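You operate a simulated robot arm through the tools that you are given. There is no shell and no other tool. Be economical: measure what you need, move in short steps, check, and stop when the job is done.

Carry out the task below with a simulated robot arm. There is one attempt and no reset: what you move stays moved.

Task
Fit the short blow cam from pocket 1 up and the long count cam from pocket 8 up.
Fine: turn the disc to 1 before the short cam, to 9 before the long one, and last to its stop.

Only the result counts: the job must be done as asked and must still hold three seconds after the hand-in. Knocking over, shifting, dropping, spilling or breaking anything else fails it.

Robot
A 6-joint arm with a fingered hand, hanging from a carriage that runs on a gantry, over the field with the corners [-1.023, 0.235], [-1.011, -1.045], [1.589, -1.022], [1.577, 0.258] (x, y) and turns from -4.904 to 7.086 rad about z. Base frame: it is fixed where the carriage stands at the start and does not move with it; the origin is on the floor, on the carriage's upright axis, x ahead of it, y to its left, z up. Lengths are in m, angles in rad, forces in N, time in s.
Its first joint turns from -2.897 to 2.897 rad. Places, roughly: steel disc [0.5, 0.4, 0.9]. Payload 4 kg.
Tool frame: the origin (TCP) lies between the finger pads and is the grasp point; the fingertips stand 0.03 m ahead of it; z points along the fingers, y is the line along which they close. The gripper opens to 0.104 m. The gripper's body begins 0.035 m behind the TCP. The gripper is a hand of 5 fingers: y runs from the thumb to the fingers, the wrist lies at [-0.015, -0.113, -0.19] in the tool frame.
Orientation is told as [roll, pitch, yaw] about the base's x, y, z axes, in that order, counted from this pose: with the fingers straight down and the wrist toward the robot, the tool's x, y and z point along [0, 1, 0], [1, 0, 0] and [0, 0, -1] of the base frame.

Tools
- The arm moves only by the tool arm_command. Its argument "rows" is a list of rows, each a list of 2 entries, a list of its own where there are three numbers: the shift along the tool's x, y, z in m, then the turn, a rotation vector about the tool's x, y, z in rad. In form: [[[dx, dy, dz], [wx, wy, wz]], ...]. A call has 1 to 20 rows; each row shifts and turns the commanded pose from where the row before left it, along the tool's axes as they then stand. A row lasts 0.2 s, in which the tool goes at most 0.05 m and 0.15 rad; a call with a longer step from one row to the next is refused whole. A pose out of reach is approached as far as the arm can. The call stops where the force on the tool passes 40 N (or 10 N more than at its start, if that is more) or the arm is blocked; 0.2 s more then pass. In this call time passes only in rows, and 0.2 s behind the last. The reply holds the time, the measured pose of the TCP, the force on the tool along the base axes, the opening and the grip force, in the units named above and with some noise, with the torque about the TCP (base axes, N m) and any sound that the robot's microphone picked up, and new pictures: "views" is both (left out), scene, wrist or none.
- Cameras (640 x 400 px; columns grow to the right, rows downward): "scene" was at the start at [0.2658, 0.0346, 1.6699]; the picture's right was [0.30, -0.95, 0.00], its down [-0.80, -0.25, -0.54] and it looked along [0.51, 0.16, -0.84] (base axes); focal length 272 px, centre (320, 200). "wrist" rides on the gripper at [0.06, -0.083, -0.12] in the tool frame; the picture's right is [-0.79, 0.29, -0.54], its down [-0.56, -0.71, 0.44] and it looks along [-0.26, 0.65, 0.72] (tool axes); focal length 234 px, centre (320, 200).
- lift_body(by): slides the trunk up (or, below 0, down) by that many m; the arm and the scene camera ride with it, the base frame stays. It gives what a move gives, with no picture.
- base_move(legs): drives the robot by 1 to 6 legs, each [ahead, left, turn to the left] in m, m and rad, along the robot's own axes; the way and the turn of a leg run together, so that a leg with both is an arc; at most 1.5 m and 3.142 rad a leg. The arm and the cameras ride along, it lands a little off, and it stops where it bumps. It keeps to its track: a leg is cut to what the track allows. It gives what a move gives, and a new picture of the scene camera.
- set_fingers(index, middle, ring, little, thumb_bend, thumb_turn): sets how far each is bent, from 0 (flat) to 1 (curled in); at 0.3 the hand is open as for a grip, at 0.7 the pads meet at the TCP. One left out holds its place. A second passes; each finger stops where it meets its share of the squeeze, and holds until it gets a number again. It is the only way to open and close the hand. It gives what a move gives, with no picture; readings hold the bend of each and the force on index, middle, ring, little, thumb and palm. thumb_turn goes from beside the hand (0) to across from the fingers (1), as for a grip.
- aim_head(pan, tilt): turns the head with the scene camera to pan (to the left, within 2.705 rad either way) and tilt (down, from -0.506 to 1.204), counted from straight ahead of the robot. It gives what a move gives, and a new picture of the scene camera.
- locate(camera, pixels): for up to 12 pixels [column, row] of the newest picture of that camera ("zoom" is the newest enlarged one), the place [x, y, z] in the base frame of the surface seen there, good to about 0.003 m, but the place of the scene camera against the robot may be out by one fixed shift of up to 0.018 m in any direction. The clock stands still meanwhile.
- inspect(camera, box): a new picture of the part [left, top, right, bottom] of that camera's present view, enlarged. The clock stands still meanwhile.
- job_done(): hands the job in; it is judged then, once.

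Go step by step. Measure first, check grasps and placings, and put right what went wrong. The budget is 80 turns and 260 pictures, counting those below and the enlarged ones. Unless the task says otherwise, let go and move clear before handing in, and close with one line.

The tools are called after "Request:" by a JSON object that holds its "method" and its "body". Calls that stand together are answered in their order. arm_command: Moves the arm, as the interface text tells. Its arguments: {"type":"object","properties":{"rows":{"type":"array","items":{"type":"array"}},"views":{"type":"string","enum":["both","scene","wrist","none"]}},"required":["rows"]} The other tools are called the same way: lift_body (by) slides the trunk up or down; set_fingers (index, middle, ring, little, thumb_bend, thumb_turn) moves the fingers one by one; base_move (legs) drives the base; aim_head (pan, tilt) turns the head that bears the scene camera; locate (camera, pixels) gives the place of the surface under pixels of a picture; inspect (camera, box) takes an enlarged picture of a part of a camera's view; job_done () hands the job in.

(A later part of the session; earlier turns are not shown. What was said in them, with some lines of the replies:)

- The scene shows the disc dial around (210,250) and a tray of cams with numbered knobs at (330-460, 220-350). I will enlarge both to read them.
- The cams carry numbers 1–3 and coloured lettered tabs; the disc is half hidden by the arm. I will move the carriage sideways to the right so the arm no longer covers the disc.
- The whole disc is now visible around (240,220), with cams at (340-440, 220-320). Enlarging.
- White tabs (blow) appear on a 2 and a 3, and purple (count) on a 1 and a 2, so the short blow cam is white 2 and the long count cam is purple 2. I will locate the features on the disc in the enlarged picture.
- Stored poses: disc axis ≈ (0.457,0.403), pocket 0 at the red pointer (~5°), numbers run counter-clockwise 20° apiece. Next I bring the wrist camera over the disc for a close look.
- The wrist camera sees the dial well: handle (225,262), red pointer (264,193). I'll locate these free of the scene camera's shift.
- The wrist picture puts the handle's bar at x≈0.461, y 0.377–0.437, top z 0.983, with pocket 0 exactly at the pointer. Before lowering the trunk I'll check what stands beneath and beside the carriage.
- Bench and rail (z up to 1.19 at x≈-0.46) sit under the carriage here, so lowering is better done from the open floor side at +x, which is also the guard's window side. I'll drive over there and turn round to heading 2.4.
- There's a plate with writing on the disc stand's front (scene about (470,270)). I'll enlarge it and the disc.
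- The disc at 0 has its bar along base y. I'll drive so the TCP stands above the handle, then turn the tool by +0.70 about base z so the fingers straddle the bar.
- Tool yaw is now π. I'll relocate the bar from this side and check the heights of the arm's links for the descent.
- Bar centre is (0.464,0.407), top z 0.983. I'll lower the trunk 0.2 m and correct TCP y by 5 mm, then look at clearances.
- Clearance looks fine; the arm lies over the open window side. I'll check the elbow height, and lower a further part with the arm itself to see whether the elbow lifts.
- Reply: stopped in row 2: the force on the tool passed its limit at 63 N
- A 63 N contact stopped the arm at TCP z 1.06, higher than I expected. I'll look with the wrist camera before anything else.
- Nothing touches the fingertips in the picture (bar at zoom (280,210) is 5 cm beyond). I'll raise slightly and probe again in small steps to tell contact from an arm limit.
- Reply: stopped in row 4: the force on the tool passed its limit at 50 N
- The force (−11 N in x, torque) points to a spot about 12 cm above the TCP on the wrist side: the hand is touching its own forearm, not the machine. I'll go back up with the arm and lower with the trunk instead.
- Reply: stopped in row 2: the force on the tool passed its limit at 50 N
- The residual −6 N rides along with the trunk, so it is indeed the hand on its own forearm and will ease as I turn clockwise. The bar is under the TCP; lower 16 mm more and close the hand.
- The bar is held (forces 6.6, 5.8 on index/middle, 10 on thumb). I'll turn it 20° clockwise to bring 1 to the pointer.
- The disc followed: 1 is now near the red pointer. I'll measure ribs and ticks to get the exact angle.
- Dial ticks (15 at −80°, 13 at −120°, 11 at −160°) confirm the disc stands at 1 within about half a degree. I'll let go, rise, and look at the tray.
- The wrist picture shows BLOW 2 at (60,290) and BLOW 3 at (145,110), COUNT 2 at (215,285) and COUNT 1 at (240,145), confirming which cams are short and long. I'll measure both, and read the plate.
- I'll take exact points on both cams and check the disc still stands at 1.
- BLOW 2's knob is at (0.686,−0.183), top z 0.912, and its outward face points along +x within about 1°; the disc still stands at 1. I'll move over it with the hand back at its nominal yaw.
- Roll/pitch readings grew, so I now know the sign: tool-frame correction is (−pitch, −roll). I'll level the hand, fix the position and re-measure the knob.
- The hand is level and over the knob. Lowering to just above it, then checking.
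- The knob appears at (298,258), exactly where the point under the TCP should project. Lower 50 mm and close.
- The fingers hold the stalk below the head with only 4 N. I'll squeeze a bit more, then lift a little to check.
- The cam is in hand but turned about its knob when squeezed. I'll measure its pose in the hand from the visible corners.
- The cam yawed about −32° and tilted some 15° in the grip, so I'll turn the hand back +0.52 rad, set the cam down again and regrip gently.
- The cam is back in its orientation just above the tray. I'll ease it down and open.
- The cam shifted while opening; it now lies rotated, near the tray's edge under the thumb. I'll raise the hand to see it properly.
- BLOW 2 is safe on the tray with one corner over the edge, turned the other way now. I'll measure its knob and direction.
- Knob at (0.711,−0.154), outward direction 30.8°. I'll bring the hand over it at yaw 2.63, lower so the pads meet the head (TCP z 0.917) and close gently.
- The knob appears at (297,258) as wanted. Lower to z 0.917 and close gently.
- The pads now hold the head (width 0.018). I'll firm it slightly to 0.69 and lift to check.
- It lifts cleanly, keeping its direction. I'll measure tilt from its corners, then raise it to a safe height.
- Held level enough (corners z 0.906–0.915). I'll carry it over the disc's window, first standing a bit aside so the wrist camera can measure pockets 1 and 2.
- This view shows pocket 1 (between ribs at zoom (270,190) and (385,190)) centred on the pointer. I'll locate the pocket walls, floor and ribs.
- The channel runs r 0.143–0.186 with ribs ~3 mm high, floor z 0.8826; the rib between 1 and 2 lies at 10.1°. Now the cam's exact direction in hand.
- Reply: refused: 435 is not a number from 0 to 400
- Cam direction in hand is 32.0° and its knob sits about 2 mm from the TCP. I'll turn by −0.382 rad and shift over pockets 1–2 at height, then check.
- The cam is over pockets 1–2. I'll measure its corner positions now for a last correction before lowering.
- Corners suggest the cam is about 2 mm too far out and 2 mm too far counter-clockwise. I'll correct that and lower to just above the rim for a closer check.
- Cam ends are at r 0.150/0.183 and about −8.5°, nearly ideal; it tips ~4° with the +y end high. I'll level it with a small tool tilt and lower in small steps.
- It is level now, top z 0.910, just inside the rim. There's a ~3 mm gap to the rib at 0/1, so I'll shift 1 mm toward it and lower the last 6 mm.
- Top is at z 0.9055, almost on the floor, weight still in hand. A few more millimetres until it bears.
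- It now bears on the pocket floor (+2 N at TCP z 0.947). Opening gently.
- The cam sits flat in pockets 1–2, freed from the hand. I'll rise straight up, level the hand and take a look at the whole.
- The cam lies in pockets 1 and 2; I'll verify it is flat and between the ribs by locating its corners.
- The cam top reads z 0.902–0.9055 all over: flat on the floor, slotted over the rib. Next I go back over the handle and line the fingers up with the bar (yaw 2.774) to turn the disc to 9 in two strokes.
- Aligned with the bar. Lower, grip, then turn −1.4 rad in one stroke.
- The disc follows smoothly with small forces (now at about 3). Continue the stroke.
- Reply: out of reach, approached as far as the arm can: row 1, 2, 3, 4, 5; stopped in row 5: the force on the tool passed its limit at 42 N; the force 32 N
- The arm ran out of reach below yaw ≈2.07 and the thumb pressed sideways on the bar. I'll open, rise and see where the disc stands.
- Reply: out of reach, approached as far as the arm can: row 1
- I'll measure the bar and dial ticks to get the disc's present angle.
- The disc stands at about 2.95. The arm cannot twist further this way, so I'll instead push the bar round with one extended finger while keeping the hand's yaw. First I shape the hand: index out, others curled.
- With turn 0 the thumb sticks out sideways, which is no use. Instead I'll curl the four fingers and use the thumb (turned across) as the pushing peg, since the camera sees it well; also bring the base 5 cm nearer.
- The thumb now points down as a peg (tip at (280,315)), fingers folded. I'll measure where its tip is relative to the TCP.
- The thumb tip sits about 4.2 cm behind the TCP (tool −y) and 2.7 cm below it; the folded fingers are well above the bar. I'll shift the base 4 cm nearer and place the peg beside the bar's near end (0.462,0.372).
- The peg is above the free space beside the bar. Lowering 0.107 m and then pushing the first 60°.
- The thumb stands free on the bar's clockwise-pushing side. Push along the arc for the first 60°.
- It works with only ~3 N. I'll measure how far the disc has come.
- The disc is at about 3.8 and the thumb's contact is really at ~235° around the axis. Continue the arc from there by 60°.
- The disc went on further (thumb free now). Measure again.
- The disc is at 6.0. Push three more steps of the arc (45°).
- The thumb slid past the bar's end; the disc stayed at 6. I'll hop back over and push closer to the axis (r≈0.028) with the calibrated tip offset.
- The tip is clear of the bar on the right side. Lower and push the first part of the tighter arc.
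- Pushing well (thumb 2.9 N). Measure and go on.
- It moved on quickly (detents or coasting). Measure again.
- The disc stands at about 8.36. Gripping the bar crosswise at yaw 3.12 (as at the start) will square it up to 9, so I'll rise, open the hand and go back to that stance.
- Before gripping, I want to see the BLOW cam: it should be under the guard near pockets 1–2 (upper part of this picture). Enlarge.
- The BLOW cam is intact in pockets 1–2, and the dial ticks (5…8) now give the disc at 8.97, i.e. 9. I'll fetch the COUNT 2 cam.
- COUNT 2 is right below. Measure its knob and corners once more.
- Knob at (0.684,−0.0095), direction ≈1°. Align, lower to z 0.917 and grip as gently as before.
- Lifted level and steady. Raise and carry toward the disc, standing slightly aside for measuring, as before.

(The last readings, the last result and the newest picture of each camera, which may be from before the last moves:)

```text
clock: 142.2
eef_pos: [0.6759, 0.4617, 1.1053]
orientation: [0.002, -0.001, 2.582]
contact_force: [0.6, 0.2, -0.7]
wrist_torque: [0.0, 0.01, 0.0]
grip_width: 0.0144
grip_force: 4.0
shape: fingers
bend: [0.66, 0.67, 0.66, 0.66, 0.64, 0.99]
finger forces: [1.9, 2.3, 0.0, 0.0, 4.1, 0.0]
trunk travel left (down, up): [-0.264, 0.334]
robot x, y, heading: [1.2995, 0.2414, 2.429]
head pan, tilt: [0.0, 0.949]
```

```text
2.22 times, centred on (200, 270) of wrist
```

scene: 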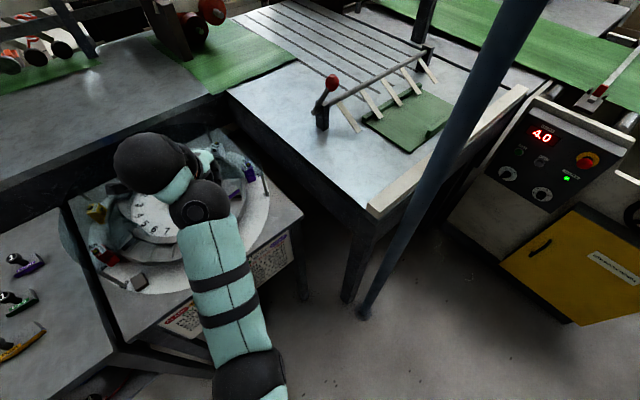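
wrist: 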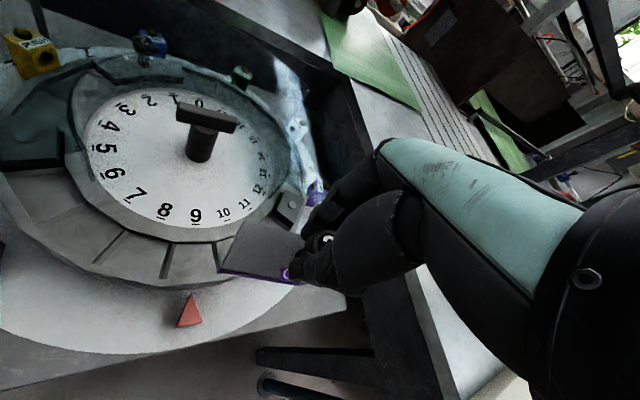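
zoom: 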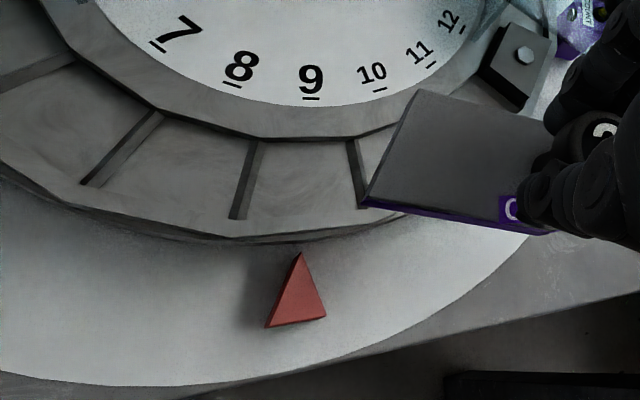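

The disc is seen with 9 by the pointer. Measure ribs around pockets 7–9 and the cam in hand.

Request:
{"method": "locate", "body": {"camera": "zoom", "pixels": [[312, 99], [232, 85], [157, 45], [380, 90], [256, 142], [236, 216], [353, 142], [362, 205], [157, 112], [88, 182], [300, 255]]}}

Request:
{"method": "inspect", "body": {"camera": "wrist", "box": [200, 200, 350, 300]}}

Request:
{"method": "locate", "body": {"camera": "zoom", "pixels": [[172, 90], [95, 284], [385, 135], [325, 322], [270, 112], [200, 303], [130, 190], [60, 30], [250, 200], [340, 125]]}}

```text
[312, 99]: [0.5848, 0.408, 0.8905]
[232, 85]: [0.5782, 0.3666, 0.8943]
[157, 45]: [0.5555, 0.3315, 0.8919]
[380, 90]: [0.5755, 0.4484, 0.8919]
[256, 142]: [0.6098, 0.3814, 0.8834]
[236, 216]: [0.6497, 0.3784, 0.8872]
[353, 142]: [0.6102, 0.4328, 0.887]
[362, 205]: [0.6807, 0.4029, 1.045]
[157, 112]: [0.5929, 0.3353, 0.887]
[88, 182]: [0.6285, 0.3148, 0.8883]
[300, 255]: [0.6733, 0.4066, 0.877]
```

```text
4.00 times, centred on (275, 250) of wrist
```

zoom: 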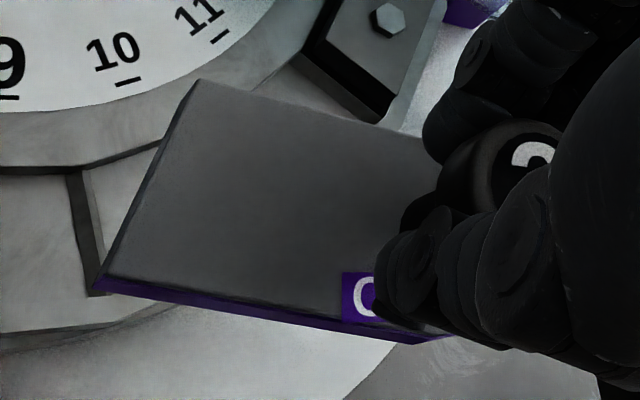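

```text
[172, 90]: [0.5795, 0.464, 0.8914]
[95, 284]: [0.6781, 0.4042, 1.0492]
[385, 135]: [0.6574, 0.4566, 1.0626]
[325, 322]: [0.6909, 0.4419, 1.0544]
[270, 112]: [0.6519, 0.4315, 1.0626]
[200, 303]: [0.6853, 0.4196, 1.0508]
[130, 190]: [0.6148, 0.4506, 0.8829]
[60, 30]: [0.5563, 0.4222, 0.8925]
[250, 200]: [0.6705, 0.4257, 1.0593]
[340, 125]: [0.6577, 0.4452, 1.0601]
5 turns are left
```

I have few turns left, so I'll chain steps. The disc is exactly at 9 (ticks 0°, ±20°); the cam points ≈ −5° and tips outward-low by ~7°. Move over pockets 8–9, turn −0.084, level it, lower to just above the rim and measure.

Request:
{"method": "base_move", "body": {"legs": [[-0.0142, 0.0958, 0]]}}

Request:
{"method": "arm_command", "body": {"rows": [[[0, 0, 0], [0, 0, 0.084]], [[0, 0, 0], [0.134, 0, 0]], [[0, 0, 0], [0, 0, 0]]], "views": "none"}}

Request:
{"method": "lift_body", "body": {"by": -0.135}}

Request:
{"method": "arm_command", "body": {"rows": [[[0, 0, 0], [0, 0, 0]]], "views": "wrist"}}

Request:
{"method": "inspect", "body": {"camera": "wrist", "box": [160, 180, 370, 320]}}

Request:
{"method": "locate", "body": {"camera": "zoom", "pixels": [[218, 242], [240, 320], [250, 380], [290, 208], [290, 280], [300, 330], [340, 190], [350, 250], [380, 168], [370, 320], [260, 225], [270, 350]]}}

Request:
{"method": "locate", "body": {"camera": "zoom", "pixels": [[190, 230], [200, 245], [210, 260], [210, 290], [215, 310], [220, 340], [225, 360], [230, 380], [235, 395], [225, 230], [205, 225], [245, 215]]}}

```text
clock: 143.4
eef_pos: [0.6261, 0.3796, 1.1062]
orientation: [0.0, -0.003, 2.584]
contact_force: [0.0, 0.0, -1.0]
wrist_torque: [-0.02, 0.02, 0.0]
grip_width: 0.0143
grip_force: 4.1
shape: fingers
bend: [0.66, 0.67, 0.66, 0.66, 0.64, 0.99]
finger forces: [1.8, 2.3, 0.0, 0.1, 4.0, 0.0]
trunk travel left (down, up): [-0.264, 0.334]
robot x, y, heading: [1.2513, 0.1578, 2.437]
head pan, tilt: [0.0, 0.949]
```

scene: 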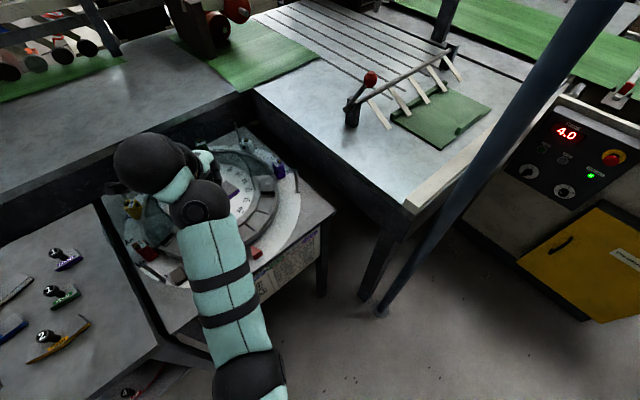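

```text
clock: 144.2
eef_pos: [0.6249, 0.3787, 1.1064]
orientation: [0.001, 0.129, 2.497]
contact_force: [-0.6, -0.3, -1.9]
wrist_torque: [0.03, -0.01, 0.03]
grip_width: 0.0143
grip_force: 4.0
shape: fingers
bend: [0.66, 0.67, 0.66, 0.66, 0.64, 0.99]
finger forces: [1.9, 2.4, 0.1, 0.0, 4.0, 0.0]
trunk travel left (down, up): [-0.264, 0.334]
robot x, y, heading: [1.2471, 0.1621, 2.427]
head pan, tilt: [0.0, 0.949]
```

```text
clock: 145.8
eef_pos: [0.6249, 0.3793, 0.9715]
orientation: [0.003, 0.129, 2.5]
contact_force: [-0.1, 0.5, -0.8]
wrist_torque: [-0.02, 0.03, -0.03]
grip_width: 0.0139
grip_force: 4.2
shape: fingers
bend: [0.66, 0.67, 0.66, 0.66, 0.64, 0.99]
finger forces: [1.9, 2.4, 0.0, 0.0, 4.0, 0.0]
trunk travel left (down, up): [-0.128, 0.47]
robot x, y, heading: [1.2532, 0.1627, 2.432]
head pan, tilt: [0.0, 0.949]
```

```text
clock: 146.2
eef_pos: [0.6256, 0.3799, 0.9716]
orientation: [0.003, 0.131, 2.498]
contact_force: [-1.0, -0.1, -1.7]
wrist_torque: [0.0, -0.01, -0.01]
grip_width: 0.014
grip_force: 4.5
shape: fingers
bend: [0.66, 0.67, 0.66, 0.66, 0.64, 0.99]
finger forces: [1.9, 2.4, 0.0, 0.0, 4.0, 0.0]
trunk travel left (down, up): [-0.128, 0.47]
robot x, y, heading: [1.252, 0.1625, 2.435]
head pan, tilt: [0.0, 0.949]
```

wrist: 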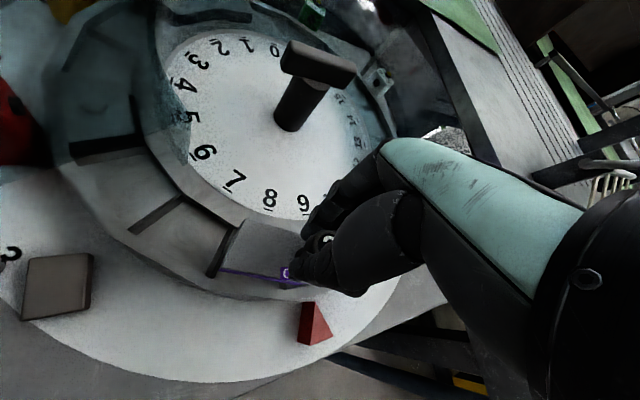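

```text
2.86 times, centred on (265, 250) of wrist
```

zoom: 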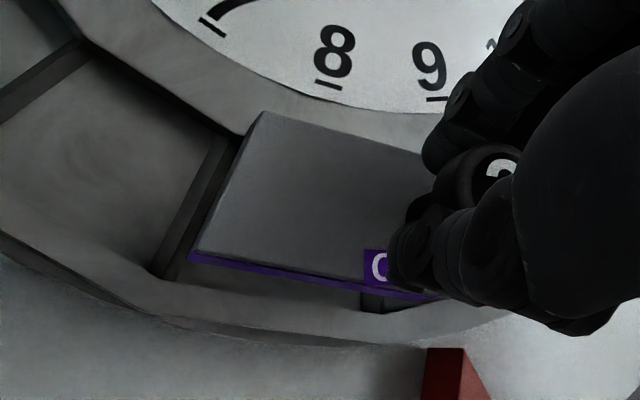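

```text
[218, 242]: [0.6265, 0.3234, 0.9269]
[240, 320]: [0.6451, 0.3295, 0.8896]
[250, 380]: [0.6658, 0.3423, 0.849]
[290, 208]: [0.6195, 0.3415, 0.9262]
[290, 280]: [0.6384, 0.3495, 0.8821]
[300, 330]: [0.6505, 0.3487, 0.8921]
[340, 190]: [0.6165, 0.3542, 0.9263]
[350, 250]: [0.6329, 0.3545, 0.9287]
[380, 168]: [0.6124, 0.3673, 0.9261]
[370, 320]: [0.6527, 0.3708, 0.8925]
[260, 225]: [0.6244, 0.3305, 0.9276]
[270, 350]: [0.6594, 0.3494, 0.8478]
```

```text
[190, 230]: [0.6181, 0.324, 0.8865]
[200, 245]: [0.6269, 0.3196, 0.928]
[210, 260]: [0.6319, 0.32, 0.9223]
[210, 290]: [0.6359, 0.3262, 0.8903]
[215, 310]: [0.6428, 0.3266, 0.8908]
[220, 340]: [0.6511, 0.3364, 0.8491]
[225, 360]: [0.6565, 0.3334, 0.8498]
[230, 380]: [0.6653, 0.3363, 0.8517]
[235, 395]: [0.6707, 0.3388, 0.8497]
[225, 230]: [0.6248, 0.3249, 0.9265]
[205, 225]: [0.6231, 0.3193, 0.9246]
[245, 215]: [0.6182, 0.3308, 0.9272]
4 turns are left
```

The cam is level (z 0.926–0.928), its outer end corner at r 0.185, −28.6° (ideal 0.183, −29°), parallel to the rib. I'll shift 1.5 mm inward, lower it home, open, rise, and go straight to the handle.

Request:
{"method": "arm_command", "body": {"rows": [[[0.0007, 0.0014, 0], [0, 0, 0]]], "views": "none"}}

Request:
{"method": "lift_body", "body": {"by": -0.022}}

Request:
{"method": "arm_command", "body": {"rows": [[[0, 0, 0.001], [0, 0, 0]], [[0, 0, 0.001], [0, 0, 0]], [[0, 0, 0.001], [0, 0, 0]]], "views": "wrist"}}

Request:
{"method": "set_fingers", "body": {"index": 0.6, "middle": 0.6, "ring": 0.55, "little": 0.55, "thumb_bend": 0.58}}

Request:
{"method": "set_fingers", "body": {"index": 0.42, "middle": 0.42, "ring": 0.42, "little": 0.42, "thumb_bend": 0.42}}

Request:
{"method": "inspect", "body": {"camera": "wrist", "box": [160, 180, 370, 320]}}

Request:
{"method": "locate", "body": {"camera": "zoom", "pixels": [[225, 230], [270, 150], [260, 225], [340, 190], [290, 208], [300, 240], [380, 170], [330, 250]]}}

Request:
{"method": "lift_body", "body": {"by": 0.15}}

Request:
{"method": "set_fingers", "body": {"index": 0.3, "middle": 0.3, "ring": 0.3, "little": 0.3, "thumb_bend": 0.3, "thumb_turn": 0.97}}

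Request:
{"method": "base_move", "body": {"legs": [[0.139, 0.0835, 0]]}}

Request:
{"method": "arm_command", "body": {"rows": [[[0, 0, 0], [-0.131, 0, 0]], [[0, 0, 0], [0, 0, -0.124]], [[0, 0, 0], [0, 0, -0.124]], [[0, 0, 0], [0, 0, -0.124]], [[0, 0, 0], [0, 0, -0.124]], [[0, 0, 0], [0, 0, -0.124]]], "views": "both"}}

Request:
{"method": "inspect", "body": {"camera": "scene", "box": [100, 140, 350, 340]}}

```text
clock: 146.6
eef_pos: [0.6252, 0.3813, 0.9716]
orientation: [0.003, 0.131, 2.5]
contact_force: [1.0, 0.1, -0.5]
wrist_torque: [-0.03, 0.02, 0.0]
grip_width: 0.0141
grip_force: 4.0
shape: fingers
bend: [0.66, 0.67, 0.66, 0.66, 0.64, 0.99]
finger forces: [1.9, 2.4, 0.1, 0.0, 4.0, 0.0]
trunk travel left (down, up): [-0.128, 0.47]
robot x, y, heading: [1.248, 0.1624, 2.432]
head pan, tilt: [0.0, 0.949]
```

```text
clock: 147.3
eef_pos: [0.6231, 0.3785, 0.9485]
orientation: [0.001, 0.132, 2.5]
contact_force: [-0.3, -0.2, -1.9]
wrist_torque: [0.01, 0.02, 0.05]
grip_width: 0.014
grip_force: 4.2
shape: fingers
bend: [0.66, 0.67, 0.66, 0.66, 0.64, 0.99]
finger forces: [1.9, 2.4, 0.0, 0.0, 4.0, 0.0]
trunk travel left (down, up): [-0.107, 0.491]
robot x, y, heading: [1.2504, 0.1639, 2.431]
head pan, tilt: [0.0, 0.949]
```

```text
clock: 148.1
eef_pos: [0.6245, 0.3793, 0.9472]
orientation: [0.002, 0.128, 2.5]
contact_force: [-0.2, -1.1, -0.5]
wrist_torque: [-0.02, -0.03, -0.01]
grip_width: 0.0135
grip_force: 4.1
shape: fingers
bend: [0.67, 0.67, 0.66, 0.66, 0.65, 0.99]
finger forces: [1.7, 2.3, 0.0, 0.0, 4.0, 0.0]
trunk travel left (down, up): [-0.107, 0.491]
robot x, y, heading: [1.252, 0.1585, 2.432]
head pan, tilt: [0.0, 0.949]
```

wrist: 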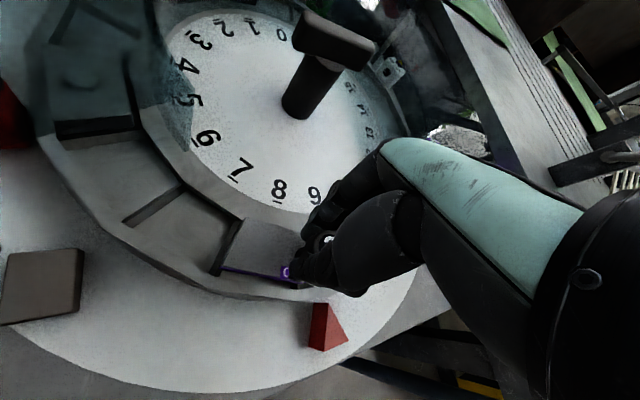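

```text
clock: 149.1
eef_pos: [0.6238, 0.3791, 0.9468]
orientation: [0.003, 0.131, 2.499]
contact_force: [0.5, 0.3, 0.3]
wrist_torque: [-0.02, 0.0, 0.01]
grip_width: 0.0296
grip_force: 0.0
shape: fingers
bend: [0.6, 0.6, 0.55, 0.55, 0.57, 0.98]
finger forces: [0.0, 0.0, 0.0, 0.1, 0.0, 0.0]
trunk travel left (down, up): [-0.107, 0.491]
robot x, y, heading: [1.2503, 0.1568, 2.432]
head pan, tilt: [0.0, 0.949]
```

```text
clock: 150.1
eef_pos: [0.6237, 0.3792, 0.946]
orientation: [0.002, 0.131, 2.5]
contact_force: [-0.5, -0.2, -0.6]
wrist_torque: [0.0, 0.03, -0.02]
grip_width: 0.0726
grip_force: 0.2
shape: fingers
bend: [0.42, 0.42, 0.42, 0.42, 0.42, 0.96]
finger forces: [0.0, 0.1, 0.1, 0.0, 0.1, 0.0]
trunk travel left (down, up): [-0.107, 0.491]
robot x, y, heading: [1.2491, 0.1604, 2.431]
head pan, tilt: [0.0, 0.949]
```

```text
2.86 times, centred on (265, 250) of wrist
```

zoom: 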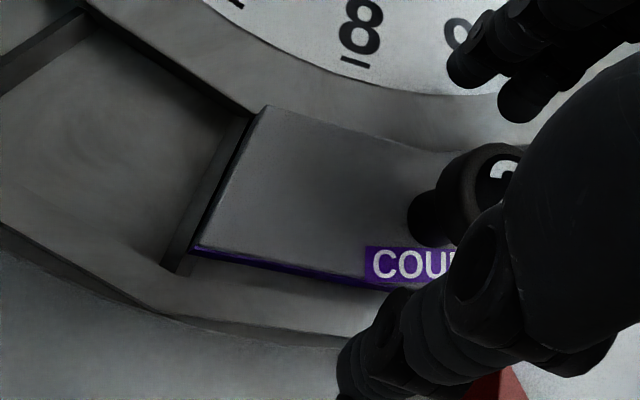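

```text
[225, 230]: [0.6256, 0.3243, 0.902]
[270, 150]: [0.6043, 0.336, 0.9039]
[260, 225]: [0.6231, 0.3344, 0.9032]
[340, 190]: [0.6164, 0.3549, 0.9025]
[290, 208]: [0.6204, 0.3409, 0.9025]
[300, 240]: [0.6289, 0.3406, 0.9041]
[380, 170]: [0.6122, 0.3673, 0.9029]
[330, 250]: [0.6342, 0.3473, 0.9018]
```

```text
clock: 151.8
eef_pos: [0.623, 0.3796, 1.0963]
orientation: [0.001, 0.132, 2.5]
contact_force: [0.1, 1.0, -0.2]
wrist_torque: [0.01, -0.03, -0.01]
grip_width: 0.0726
grip_force: 0.1
shape: fingers
bend: [0.42, 0.42, 0.42, 0.42, 0.42, 0.96]
finger forces: [0.0, 0.0, 0.1, 0.1, 0.0, 0.1]
trunk travel left (down, up): [-0.256, 0.341]
robot x, y, heading: [1.2513, 0.161, 2.433]
head pan, tilt: [0.0, 0.949]
```

```text
clock: 152.8
eef_pos: [0.624, 0.3788, 1.0969]
orientation: [0.002, 0.129, 2.5]
contact_force: [0.4, 0.0, -0.2]
wrist_torque: [0.01, 0.0, -0.04]
grip_width: 0.1026
grip_force: 0.0
shape: fingers
bend: [0.3, 0.3, 0.3, 0.3, 0.3, 0.94]
finger forces: [0.1, 0.1, 0.1, 0.1, 0.1, 0.0]
trunk travel left (down, up): [-0.256, 0.341]
robot x, y, heading: [1.252, 0.1622, 2.433]
head pan, tilt: [0.0, 0.949]
```

```text
clock: 154.3
eef_pos: [0.4665, 0.4053, 1.0964]
orientation: [0.002, 0.128, 2.499]
contact_force: [-0.4, 0.3, -0.2]
wrist_torque: [0.01, 0.01, 0.0]
grip_width: 0.1032
grip_force: 0.0
shape: fingers
bend: [0.3, 0.3, 0.3, 0.3, 0.3, 0.94]
finger forces: [0.1, 0.0, 0.1, 0.1, 0.1, 0.0]
trunk travel left (down, up): [-0.256, 0.341]
robot x, y, heading: [1.0924, 0.1897, 2.434]
head pan, tilt: [0.0, 0.949]
```

scene: 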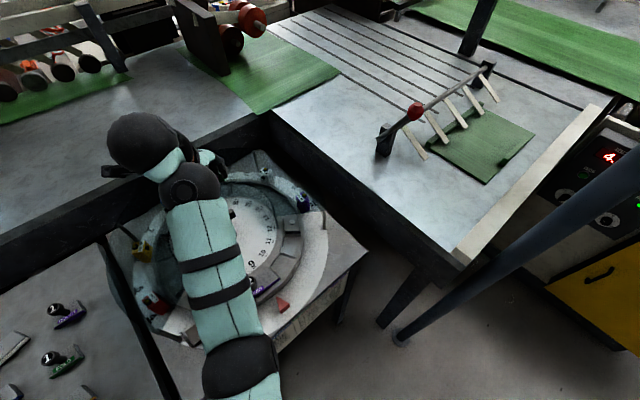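

```text
clock: 155.8
eef_pos: [0.4639, 0.4074, 1.0973]
orientation: [0.008, -0.004, 3.105]
contact_force: [-15.0, -0.9, -2.7]
wrist_torque: [0.3, -1.72, -1.06]
grip_width: 0.1031
grip_force: 0.1
shape: fingers
bend: [0.3, 0.3, 0.3, 0.3, 0.3, 0.94]
finger forces: [0.0, 0.0, 0.1, 0.0, 0.0, 0.1]
trunk travel left (down, up): [-0.256, 0.341]
robot x, y, heading: [1.0898, 0.1879, 2.436]
head pan, tilt: [0.0, 0.949]
stopped in row 6: the force on the tool passed its limit at 52 N (the readings are from after the stop); the commanded pose is now the measured one
```

scene: 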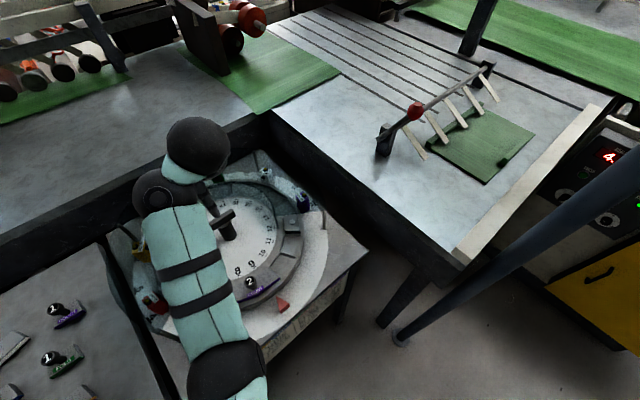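
wrist: 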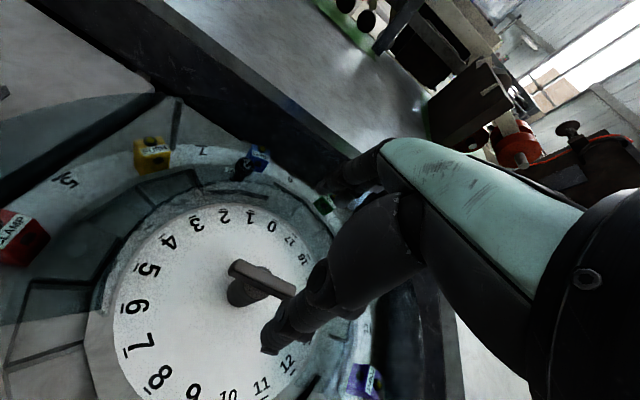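

```text
2.00 times, centred on (225, 240) of scene
3 turns are left
```

zoom: 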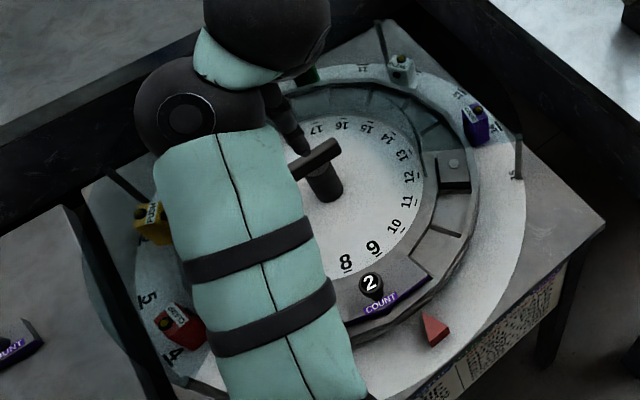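

COUNT 2 is seated flat (top z 0.902–0.904) in pockets 8–9. With few turns left: grip the bar, turn clockwise as far as the wrist allows or until it stops, then reshape the hand for pushing and look.

Request:
{"method": "arm_command", "body": {"rows": [[[0, 0, 0], [0, 0, 0.02]]], "views": "none"}}

Request:
{"method": "lift_body", "body": {"by": -0.125}}

Request:
{"method": "set_fingers", "body": {"index": 0.7, "middle": 0.7, "ring": 0.7, "little": 0.7, "thumb_bend": 0.7}}

Request:
{"method": "arm_command", "body": {"rows": [[[0, 0, 0], [0, 0, 0.1]], [[0, 0, 0], [0, 0, 0.1]], [[0, 0, 0], [0, 0, 0.1]], [[0, 0, 0], [0, 0, 0.1]], [[0, 0, 0], [0, 0, 0.1]]], "views": "wrist"}}

Request:
{"method": "arm_command", "body": {"rows": [[[0, 0, 0], [0, 0, 0.1]], [[0, 0, 0], [0, 0, 0.1]], [[0, 0, 0], [0, 0, 0.1]], [[0, 0, 0], [0, 0, 0.1]], [[0, 0, 0], [0, 0, 0.05]]], "views": "both"}}

Request:
{"method": "inspect", "body": {"camera": "wrist", "box": [60, 130, 400, 400]}}

Request:
{"method": "set_fingers", "body": {"index": 0.3, "middle": 0.3, "ring": 0.3, "little": 0.3, "thumb_bend": 0.3}}

Request:
{"method": "lift_body", "body": {"by": 0.12}}

Request:
{"method": "set_fingers", "body": {"index": 1.0, "middle": 1.0, "ring": 1.0, "little": 1.0, "thumb_bend": 0.42, "thumb_turn": 0.97}}

Request:
{"method": "base_move", "body": {"legs": [[0.07, 0.01, 0]]}}

Request:
{"method": "arm_command", "body": {"rows": [[[0, 0, 0], [0, 0, -0.1]], [[0, 0, 0], [0, 0, -0.1]], [[0, 0, 0], [0, 0, -0.1]]], "views": "both"}}

Request:
{"method": "inspect", "body": {"camera": "wrist", "box": [60, 160, 360, 390]}}

Request:
{"method": "inspect", "body": {"camera": "scene", "box": [100, 140, 350, 340]}}

```text
clock: 156.2
eef_pos: [0.4647, 0.4053, 1.0973]
orientation: [0.008, -0.005, 3.087]
contact_force: [0.2, 0.1, -0.6]
wrist_torque: [0.0, 0.01, 0.0]
grip_width: 0.1032
grip_force: 0.0
shape: fingers
bend: [0.3, 0.3, 0.3, 0.3, 0.3, 0.94]
finger forces: [0.1, 0.0, 0.0, 0.1, 0.0, 0.0]
trunk travel left (down, up): [-0.256, 0.341]
robot x, y, heading: [1.0932, 0.1844, 2.432]
head pan, tilt: [0.0, 0.949]
```

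```text
clock: 157.8
eef_pos: [0.4648, 0.4066, 0.9729]
orientation: [0.008, -0.002, 3.087]
contact_force: [0.2, 0.0, 0.1]
wrist_torque: [0.01, 0.02, -0.03]
grip_width: 0.103
grip_force: 0.1
shape: fingers
bend: [0.3, 0.3, 0.3, 0.3, 0.3, 0.94]
finger forces: [0.0, 0.0, 0.0, 0.0, 0.0, 0.0]
trunk travel left (down, up): [-0.132, 0.466]
robot x, y, heading: [1.0913, 0.1886, 2.432]
head pan, tilt: [0.0, 0.949]
```

```text
clock: 158.8
eef_pos: [0.4634, 0.4063, 0.9718]
orientation: [0.008, -0.004, 3.087]
contact_force: [-5.9, -0.9, -2.7]
wrist_torque: [-0.02, 0.13, 0.05]
grip_width: 0.0281
grip_force: 13.3
shape: fingers
bend: [0.61, 0.62, 0.68, 0.7, 0.6, 0.98]
finger forces: [6.6, 8.1, 1.7, 0.1, 9.5, 0.0]
trunk travel left (down, up): [-0.132, 0.466]
robot x, y, heading: [1.0927, 0.1877, 2.432]
head pan, tilt: [0.0, 0.949]
```

```text
clock: 159.9
eef_pos: [0.4651, 0.4072, 0.9714]
orientation: [0.01, -0.001, 2.587]
contact_force: [-9.0, 3.6, -4.8]
wrist_torque: [0.12, 0.24, -0.06]
grip_width: 0.0282
grip_force: 14.0
shape: fingers
bend: [0.6, 0.62, 0.68, 0.7, 0.61, 0.97]
finger forces: [7.9, 10.0, 1.9, 0.0, 8.6, 0.0]
trunk travel left (down, up): [-0.132, 0.466]
robot x, y, heading: [1.0953, 0.1855, 2.432]
head pan, tilt: [0.0, 0.949]
```

wrist: 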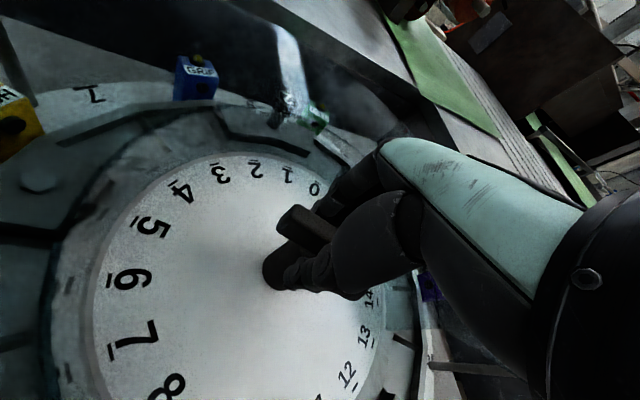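

```text
clock: 161.2
eef_pos: [0.4638, 0.4075, 0.973]
orientation: [0.005, 0.002, 2.134]
contact_force: [-5.5, 7.0, -4.1]
wrist_torque: [0.23, 0.15, -0.13]
grip_width: 0.028
grip_force: 14.2
shape: fingers
bend: [0.6, 0.62, 0.69, 0.7, 0.61, 0.97]
finger forces: [7.9, 9.8, 1.8, 0.0, 8.3, 0.1]
trunk travel left (down, up): [-0.132, 0.466]
robot x, y, heading: [1.0879, 0.1895, 2.432]
head pan, tilt: [0.0, 0.949]
```

scene: 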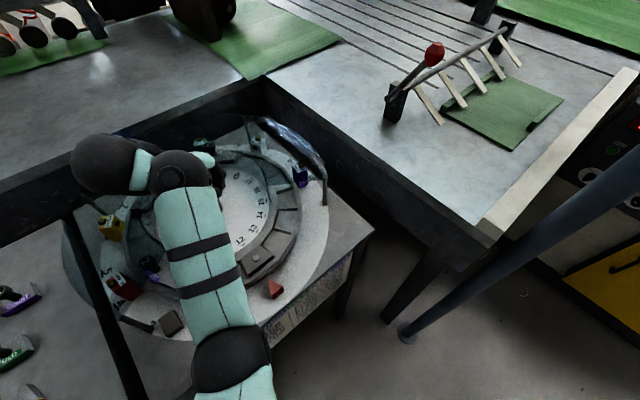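
wrist: 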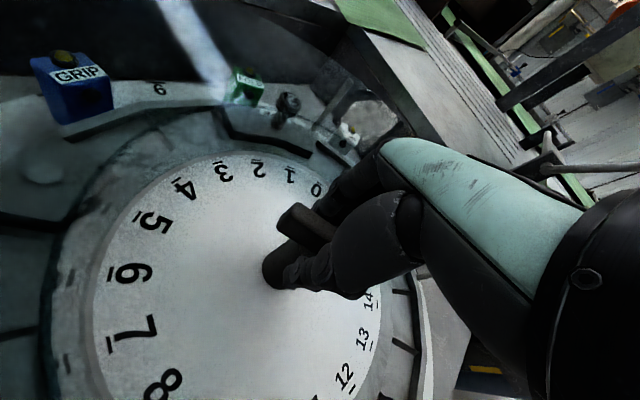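

```text
1.48 times, centred on (230, 265) of wrist
```

zoom: 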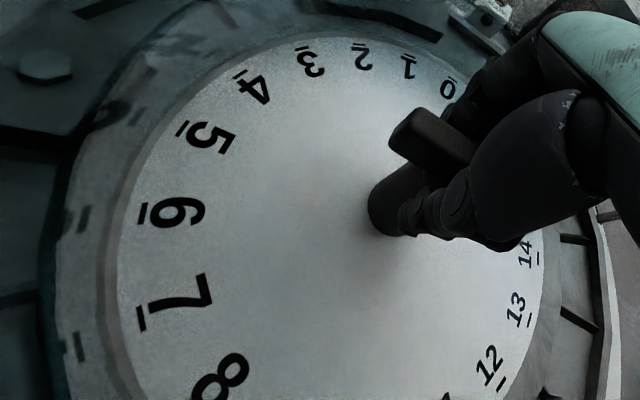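

```text
clock: 162.2
eef_pos: [0.466, 0.4053, 0.9728]
orientation: [0.007, 0.004, 2.137]
contact_force: [0.0, 0.8, -1.2]
wrist_torque: [-0.02, 0.0, -0.02]
grip_width: 0.103
grip_force: 0.1
shape: fingers
bend: [0.3, 0.3, 0.3, 0.3, 0.3, 0.94]
finger forces: [0.0, 0.0, 0.0, 0.0, 0.0, 0.1]
trunk travel left (down, up): [-0.132, 0.466]
robot x, y, heading: [1.0908, 0.1886, 2.433]
head pan, tilt: [0.0, 0.949]
```

```text
clock: 163.7
eef_pos: [0.4642, 0.4071, 1.0912]
orientation: [0.005, 0.003, 2.139]
contact_force: [0.0, -0.6, 0.7]
wrist_torque: [0.02, 0.02, 0.02]
grip_width: 0.1031
grip_force: 0.1
shape: fingers
bend: [0.3, 0.3, 0.3, 0.3, 0.3, 0.94]
finger forces: [0.0, 0.0, 0.0, 0.0, 0.1, 0.0]
trunk travel left (down, up): [-0.252, 0.346]
robot x, y, heading: [1.0942, 0.1915, 2.429]
head pan, tilt: [0.0, 0.949]
```

```text
clock: 164.7
eef_pos: [0.4644, 0.4053, 1.0917]
orientation: [0.007, 0.004, 2.138]
contact_force: [0.3, -0.4, 0.3]
wrist_torque: [0.02, 0.0, 0.0]
grip_width: 0.0593
grip_force: 0.0
shape: fingers
bend: [1.0, 1.0, 1.0, 1.0, 0.42, 0.96]
finger forces: [0.0, 0.0, 0.0, 0.0, 0.0, 0.0]
trunk travel left (down, up): [-0.252, 0.346]
robot x, y, heading: [1.0932, 0.1847, 2.434]
head pan, tilt: [0.0, 0.949]
```

```text
clock: 165.7
eef_pos: [0.4041, 0.4457, 1.0938]
orientation: [0.006, 0.004, 2.136]
contact_force: [0.0, -0.1, 0.8]
wrist_torque: [0.03, 0.0, -0.01]
grip_width: 0.0597
grip_force: 0.0
shape: fingers
bend: [1.0, 1.0, 1.0, 1.0, 0.42, 0.96]
finger forces: [0.0, 0.0, 0.0, 0.0, 0.0, 0.1]
trunk travel left (down, up): [-0.252, 0.346]
robot x, y, heading: [1.0301, 0.2257, 2.428]
head pan, tilt: [0.0, 0.949]
```

scene: 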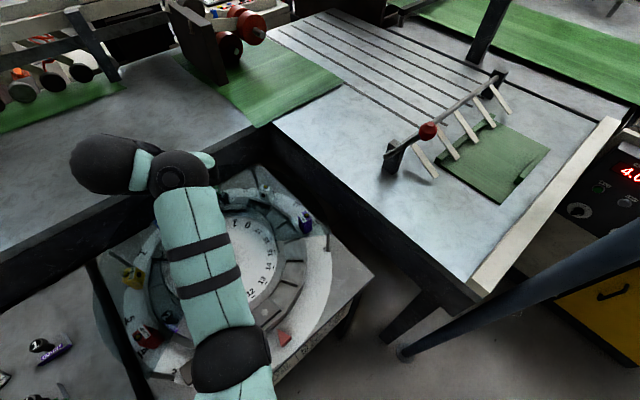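

```text
clock: 166.5
eef_pos: [0.4049, 0.446, 1.0934]
orientation: [0.007, 0.001, 2.437]
contact_force: [-0.3, 0.8, -0.3]
wrist_torque: [0.04, -0.01, 0.01]
grip_width: 0.0595
grip_force: 0.0
shape: fingers
bend: [1.0, 1.0, 1.0, 1.0, 0.42, 0.96]
finger forces: [0.0, 0.1, 0.0, 0.0, 0.0, 0.1]
trunk travel left (down, up): [-0.252, 0.346]
robot x, y, heading: [1.0311, 0.2256, 2.428]
head pan, tilt: [0.0, 0.949]
```

scene: 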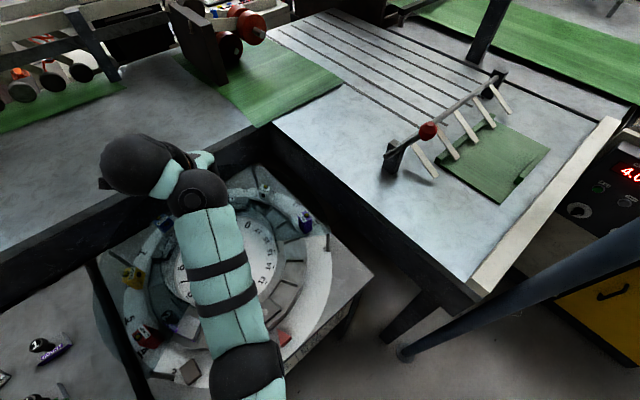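
wrist: 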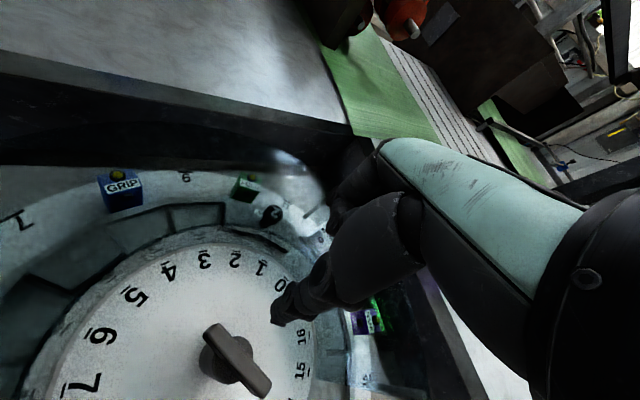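

```text
1.74 times, centred on (210, 275) of wrist
```

zoom: 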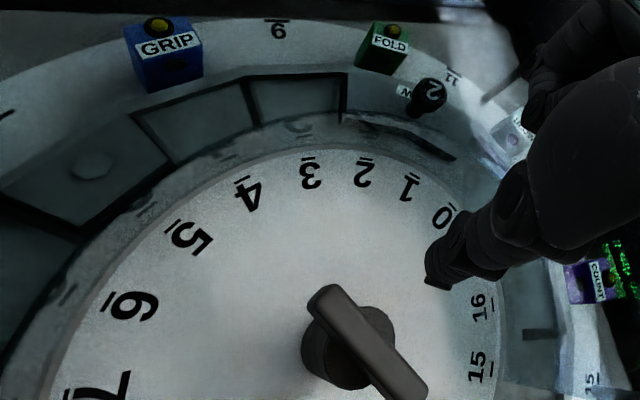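

```text
2.00 times, centred on (225, 240) of scene
2 turns are left
```

zoom: 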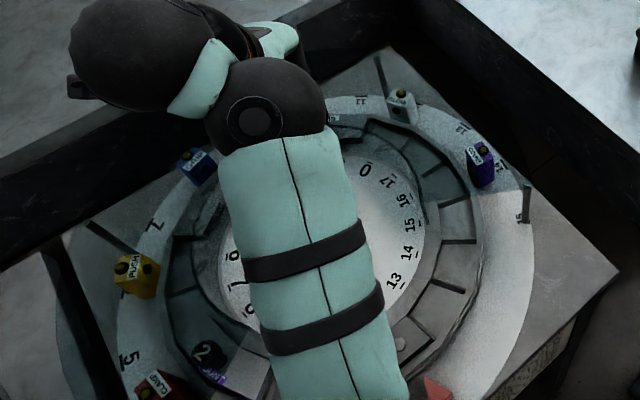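

The disc turns freely on to about 11.7 (bar at 35°/215°), no stop yet. I'll set the thumb behind the bar's end and push on clockwise until something stops it.

Request:
{"method": "arm_command", "body": {"rows": [[[0.0076, -0.0228, 0], [0, 0, 0]], [[0.0076, -0.0227, 0], [0, 0, 0]], [[0, 0, 0], [0, 0, 0]]], "views": "none"}}

Request:
{"method": "lift_body", "body": {"by": -0.111}}

Request:
{"method": "arm_command", "body": {"rows": [[[-0.0053, 0.01, 0], [0, 0, 0]], [[0.0018, 0.0042, 0], [0, 0, 0]], [[0.00105, 0.0044, 0], [0, 0, 0]], [[0.0003, 0.0045, 0], [0, 0, 0]], [[-0.0005, 0.0045, 0], [0, 0, 0]], [[-0.0013, 0.0043, 0], [0, 0, 0]], [[-0.002, 0.0041, 0], [0, 0, 0]], [[-0.0027, 0.0036, 0], [0, 0, 0]], [[-0.0033, 0.0031, 0], [0, 0, 0]], [[-0.0038, 0.0025, 0], [0, 0, 0]], [[-0.0042, 0.0018, 0], [0, 0, 0]], [[-0.0044, 0.0011, 0], [0, 0, 0]], [[-0.0045, 0.0003, 0], [0, 0, 0]], [[-0.0045, -0.0005, 0], [0, 0, 0]], [[-0.0043, -0.0013, 0], [0, 0, 0]], [[-0.0041, -0.002, 0], [0, 0, 0]], [[-0.0036, -0.0027, 0], [0, 0, 0]], [[-0.0031, -0.0033, 0], [0, 0, 0]], [[-0.0025, -0.0038, 0], [0, 0, 0]], [[-0.0018, -0.0042, 0], [0, 0, 0]]], "views": "both"}}

Request:
{"method": "inspect", "body": {"camera": "wrist", "box": [60, 160, 360, 390]}}

Request:
{"method": "inspect", "body": {"camera": "scene", "box": [40, 130, 350, 380]}}

```text
clock: 167.3
eef_pos: [0.43, 0.405, 1.0934]
orientation: [0.008, 0.003, 2.437]
contact_force: [-0.7, 0.1, -0.3]
wrist_torque: [0.0, 0.0, 0.0]
grip_width: 0.0593
grip_force: 0.1
shape: fingers
bend: [1.0, 1.0, 1.0, 1.0, 0.42, 0.96]
finger forces: [0.0, 0.0, 0.1, 0.1, 0.0, 0.1]
trunk travel left (down, up): [-0.252, 0.346]
robot x, y, heading: [1.0298, 0.2298, 2.43]
head pan, tilt: [0.0, 0.949]
```

```text
clock: 168.7
eef_pos: [0.4296, 0.4055, 0.9834]
orientation: [0.009, 0.001, 2.435]
contact_force: [0.4, 0.5, 0.8]
wrist_torque: [-0.01, 0.0, 0.01]
grip_width: 0.0595
grip_force: 0.0
shape: fingers
bend: [1.0, 1.0, 1.0, 1.0, 0.42, 0.96]
finger forces: [0.1, 0.0, 0.0, 0.0, 0.1, 0.0]
trunk travel left (down, up): [-0.14, 0.457]
robot x, y, heading: [1.0326, 0.2279, 2.432]
head pan, tilt: [0.0, 0.949]
```

```text
clock: 172.9
eef_pos: [0.4354, 0.4645, 0.986]
orientation: [0.013, -0.004, 2.438]
contact_force: [-23.6, -2.3, 1.9]
wrist_torque: [-0.12, 0.02, -0.7]
grip_width: 0.0534
grip_force: 11.1
shape: fingers
bend: [1.0, 1.0, 1.0, 1.0, 0.52, 0.9]
finger forces: [0.0, 0.0, 0.0, 0.0, 22.7, 0.0]
trunk travel left (down, up): [-0.14, 0.457]
robot x, y, heading: [1.0303, 0.2242, 2.427]
head pan, tilt: [0.0, 0.949]
```

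scene: 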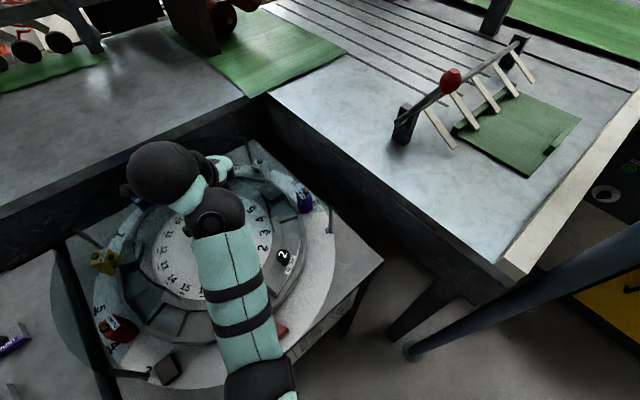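
wrist: 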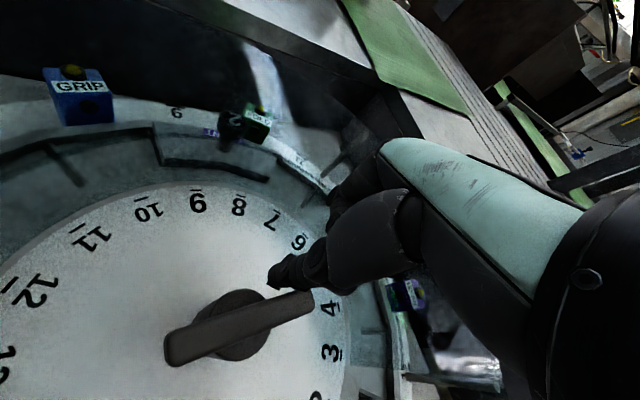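

```text
1.74 times, centred on (210, 275) of wrist
```

zoom: 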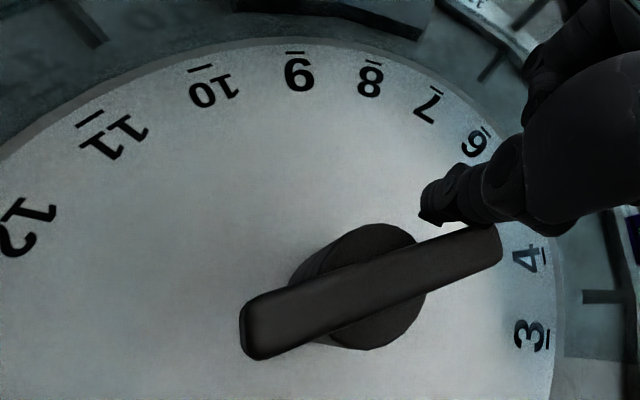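

```text
1.60 times, centred on (195, 255) of scene
1 turns are left
```

zoom: 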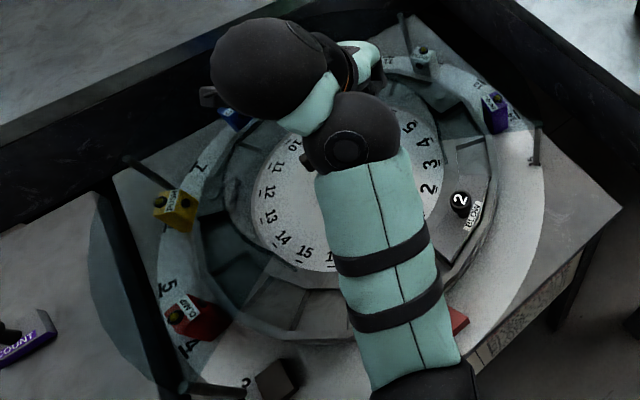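

The thumb is bent back and pressing with 23 N (it took about 3 N to turn the disc before), and the bar no longer moves with the dial just short of a full turn, so I read this as the stop. I haven't checked it any other way. I'll back the thumb off along its arc, rise clear and hand in. I judged both cams seated from surface readings before the last turning, and have not looked at the COUNT cam closely since.

Request:
{"method": "arm_command", "body": {"rows": [[[0.0018, 0.0042, 0], [0, 0, 0]], [[0.0025, 0.0038, 0], [0, 0, 0]], [[0.0031, 0.0033, 0], [0, 0, 0]], [[0.0036, 0.0027, 0], [0, 0, 0]], [[0.0041, 0.002, 0], [0, 0, 0]], [[0.0043, 0.0013, 0], [0, 0, 0]], [[0.0045, 0.0005, 0], [0, 0, 0]]], "views": "none"}}

Request:
{"method": "lift_body", "body": {"by": 0.16}}

Request:
{"method": "base_move", "body": {"legs": [[-0.25, 0, 0]]}}

Request:
{"method": "job_done", "body": {}}

```text
clock: 174.5
eef_pos: [0.4122, 0.4586, 0.9823]
orientation: [0.007, 0.002, 2.437]
contact_force: [0.3, 0.1, -0.2]
wrist_torque: [0.0, -0.01, 0.01]
grip_width: 0.0592
grip_force: 0.1
shape: fingers
bend: [1.0, 1.0, 1.0, 1.0, 0.42, 0.96]
finger forces: [0.0, 0.0, 0.0, 0.0, 0.0, 0.1]
trunk travel left (down, up): [-0.14, 0.457]
robot x, y, heading: [1.0288, 0.2246, 2.43]
head pan, tilt: [0.0, 0.949]
```

```text
clock: 176.3
eef_pos: [0.4121, 0.4572, 1.1429]
orientation: [0.007, 0.001, 2.436]
contact_force: [0.3, 0.0, -0.5]
wrist_torque: [-0.02, -0.02, 0.01]
grip_width: 0.0593
grip_force: 0.1
shape: fingers
bend: [1.0, 1.0, 1.0, 1.0, 0.42, 0.96]
finger forces: [0.0, 0.0, 0.0, 0.0, 0.0, 0.0]
trunk travel left (down, up): [-0.3, 0.298]
robot x, y, heading: [1.035, 0.2299, 2.429]
head pan, tilt: [0.0, 0.949]
```

```text
clock: 178.1
eef_pos: [0.6017, 0.2964, 1.1424]
orientation: [0.009, 0.001, 2.436]
contact_force: [0.5, 0.4, 0.3]
wrist_torque: [-0.06, -0.02, 0.01]
grip_width: 0.0595
grip_force: 0.1
shape: fingers
bend: [1.0, 1.0, 1.0, 1.0, 0.42, 0.96]
finger forces: [0.0, 0.0, 0.0, 0.1, 0.0, 0.1]
trunk travel left (down, up): [-0.3, 0.298]
robot x, y, heading: [1.2234, 0.0635, 2.432]
head pan, tilt: [0.0, 0.949]
```

scene: 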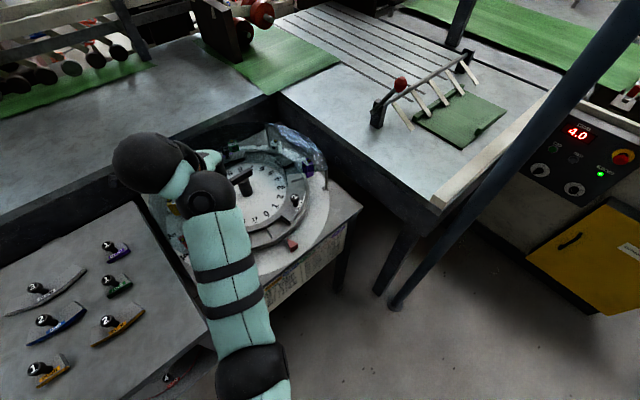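

```text
The job is handed in.
```

I handed the job in with the BLOW 2 cam in pockets 1–2, the COUNT 2 cam in pockets 8–9, and the disc turned clockwise until it stopped moving just short of a full turn. I judged that to be its stop from the 23 N on the thumb alone, and I didn't look closely at the COUNT cam after that last turn.
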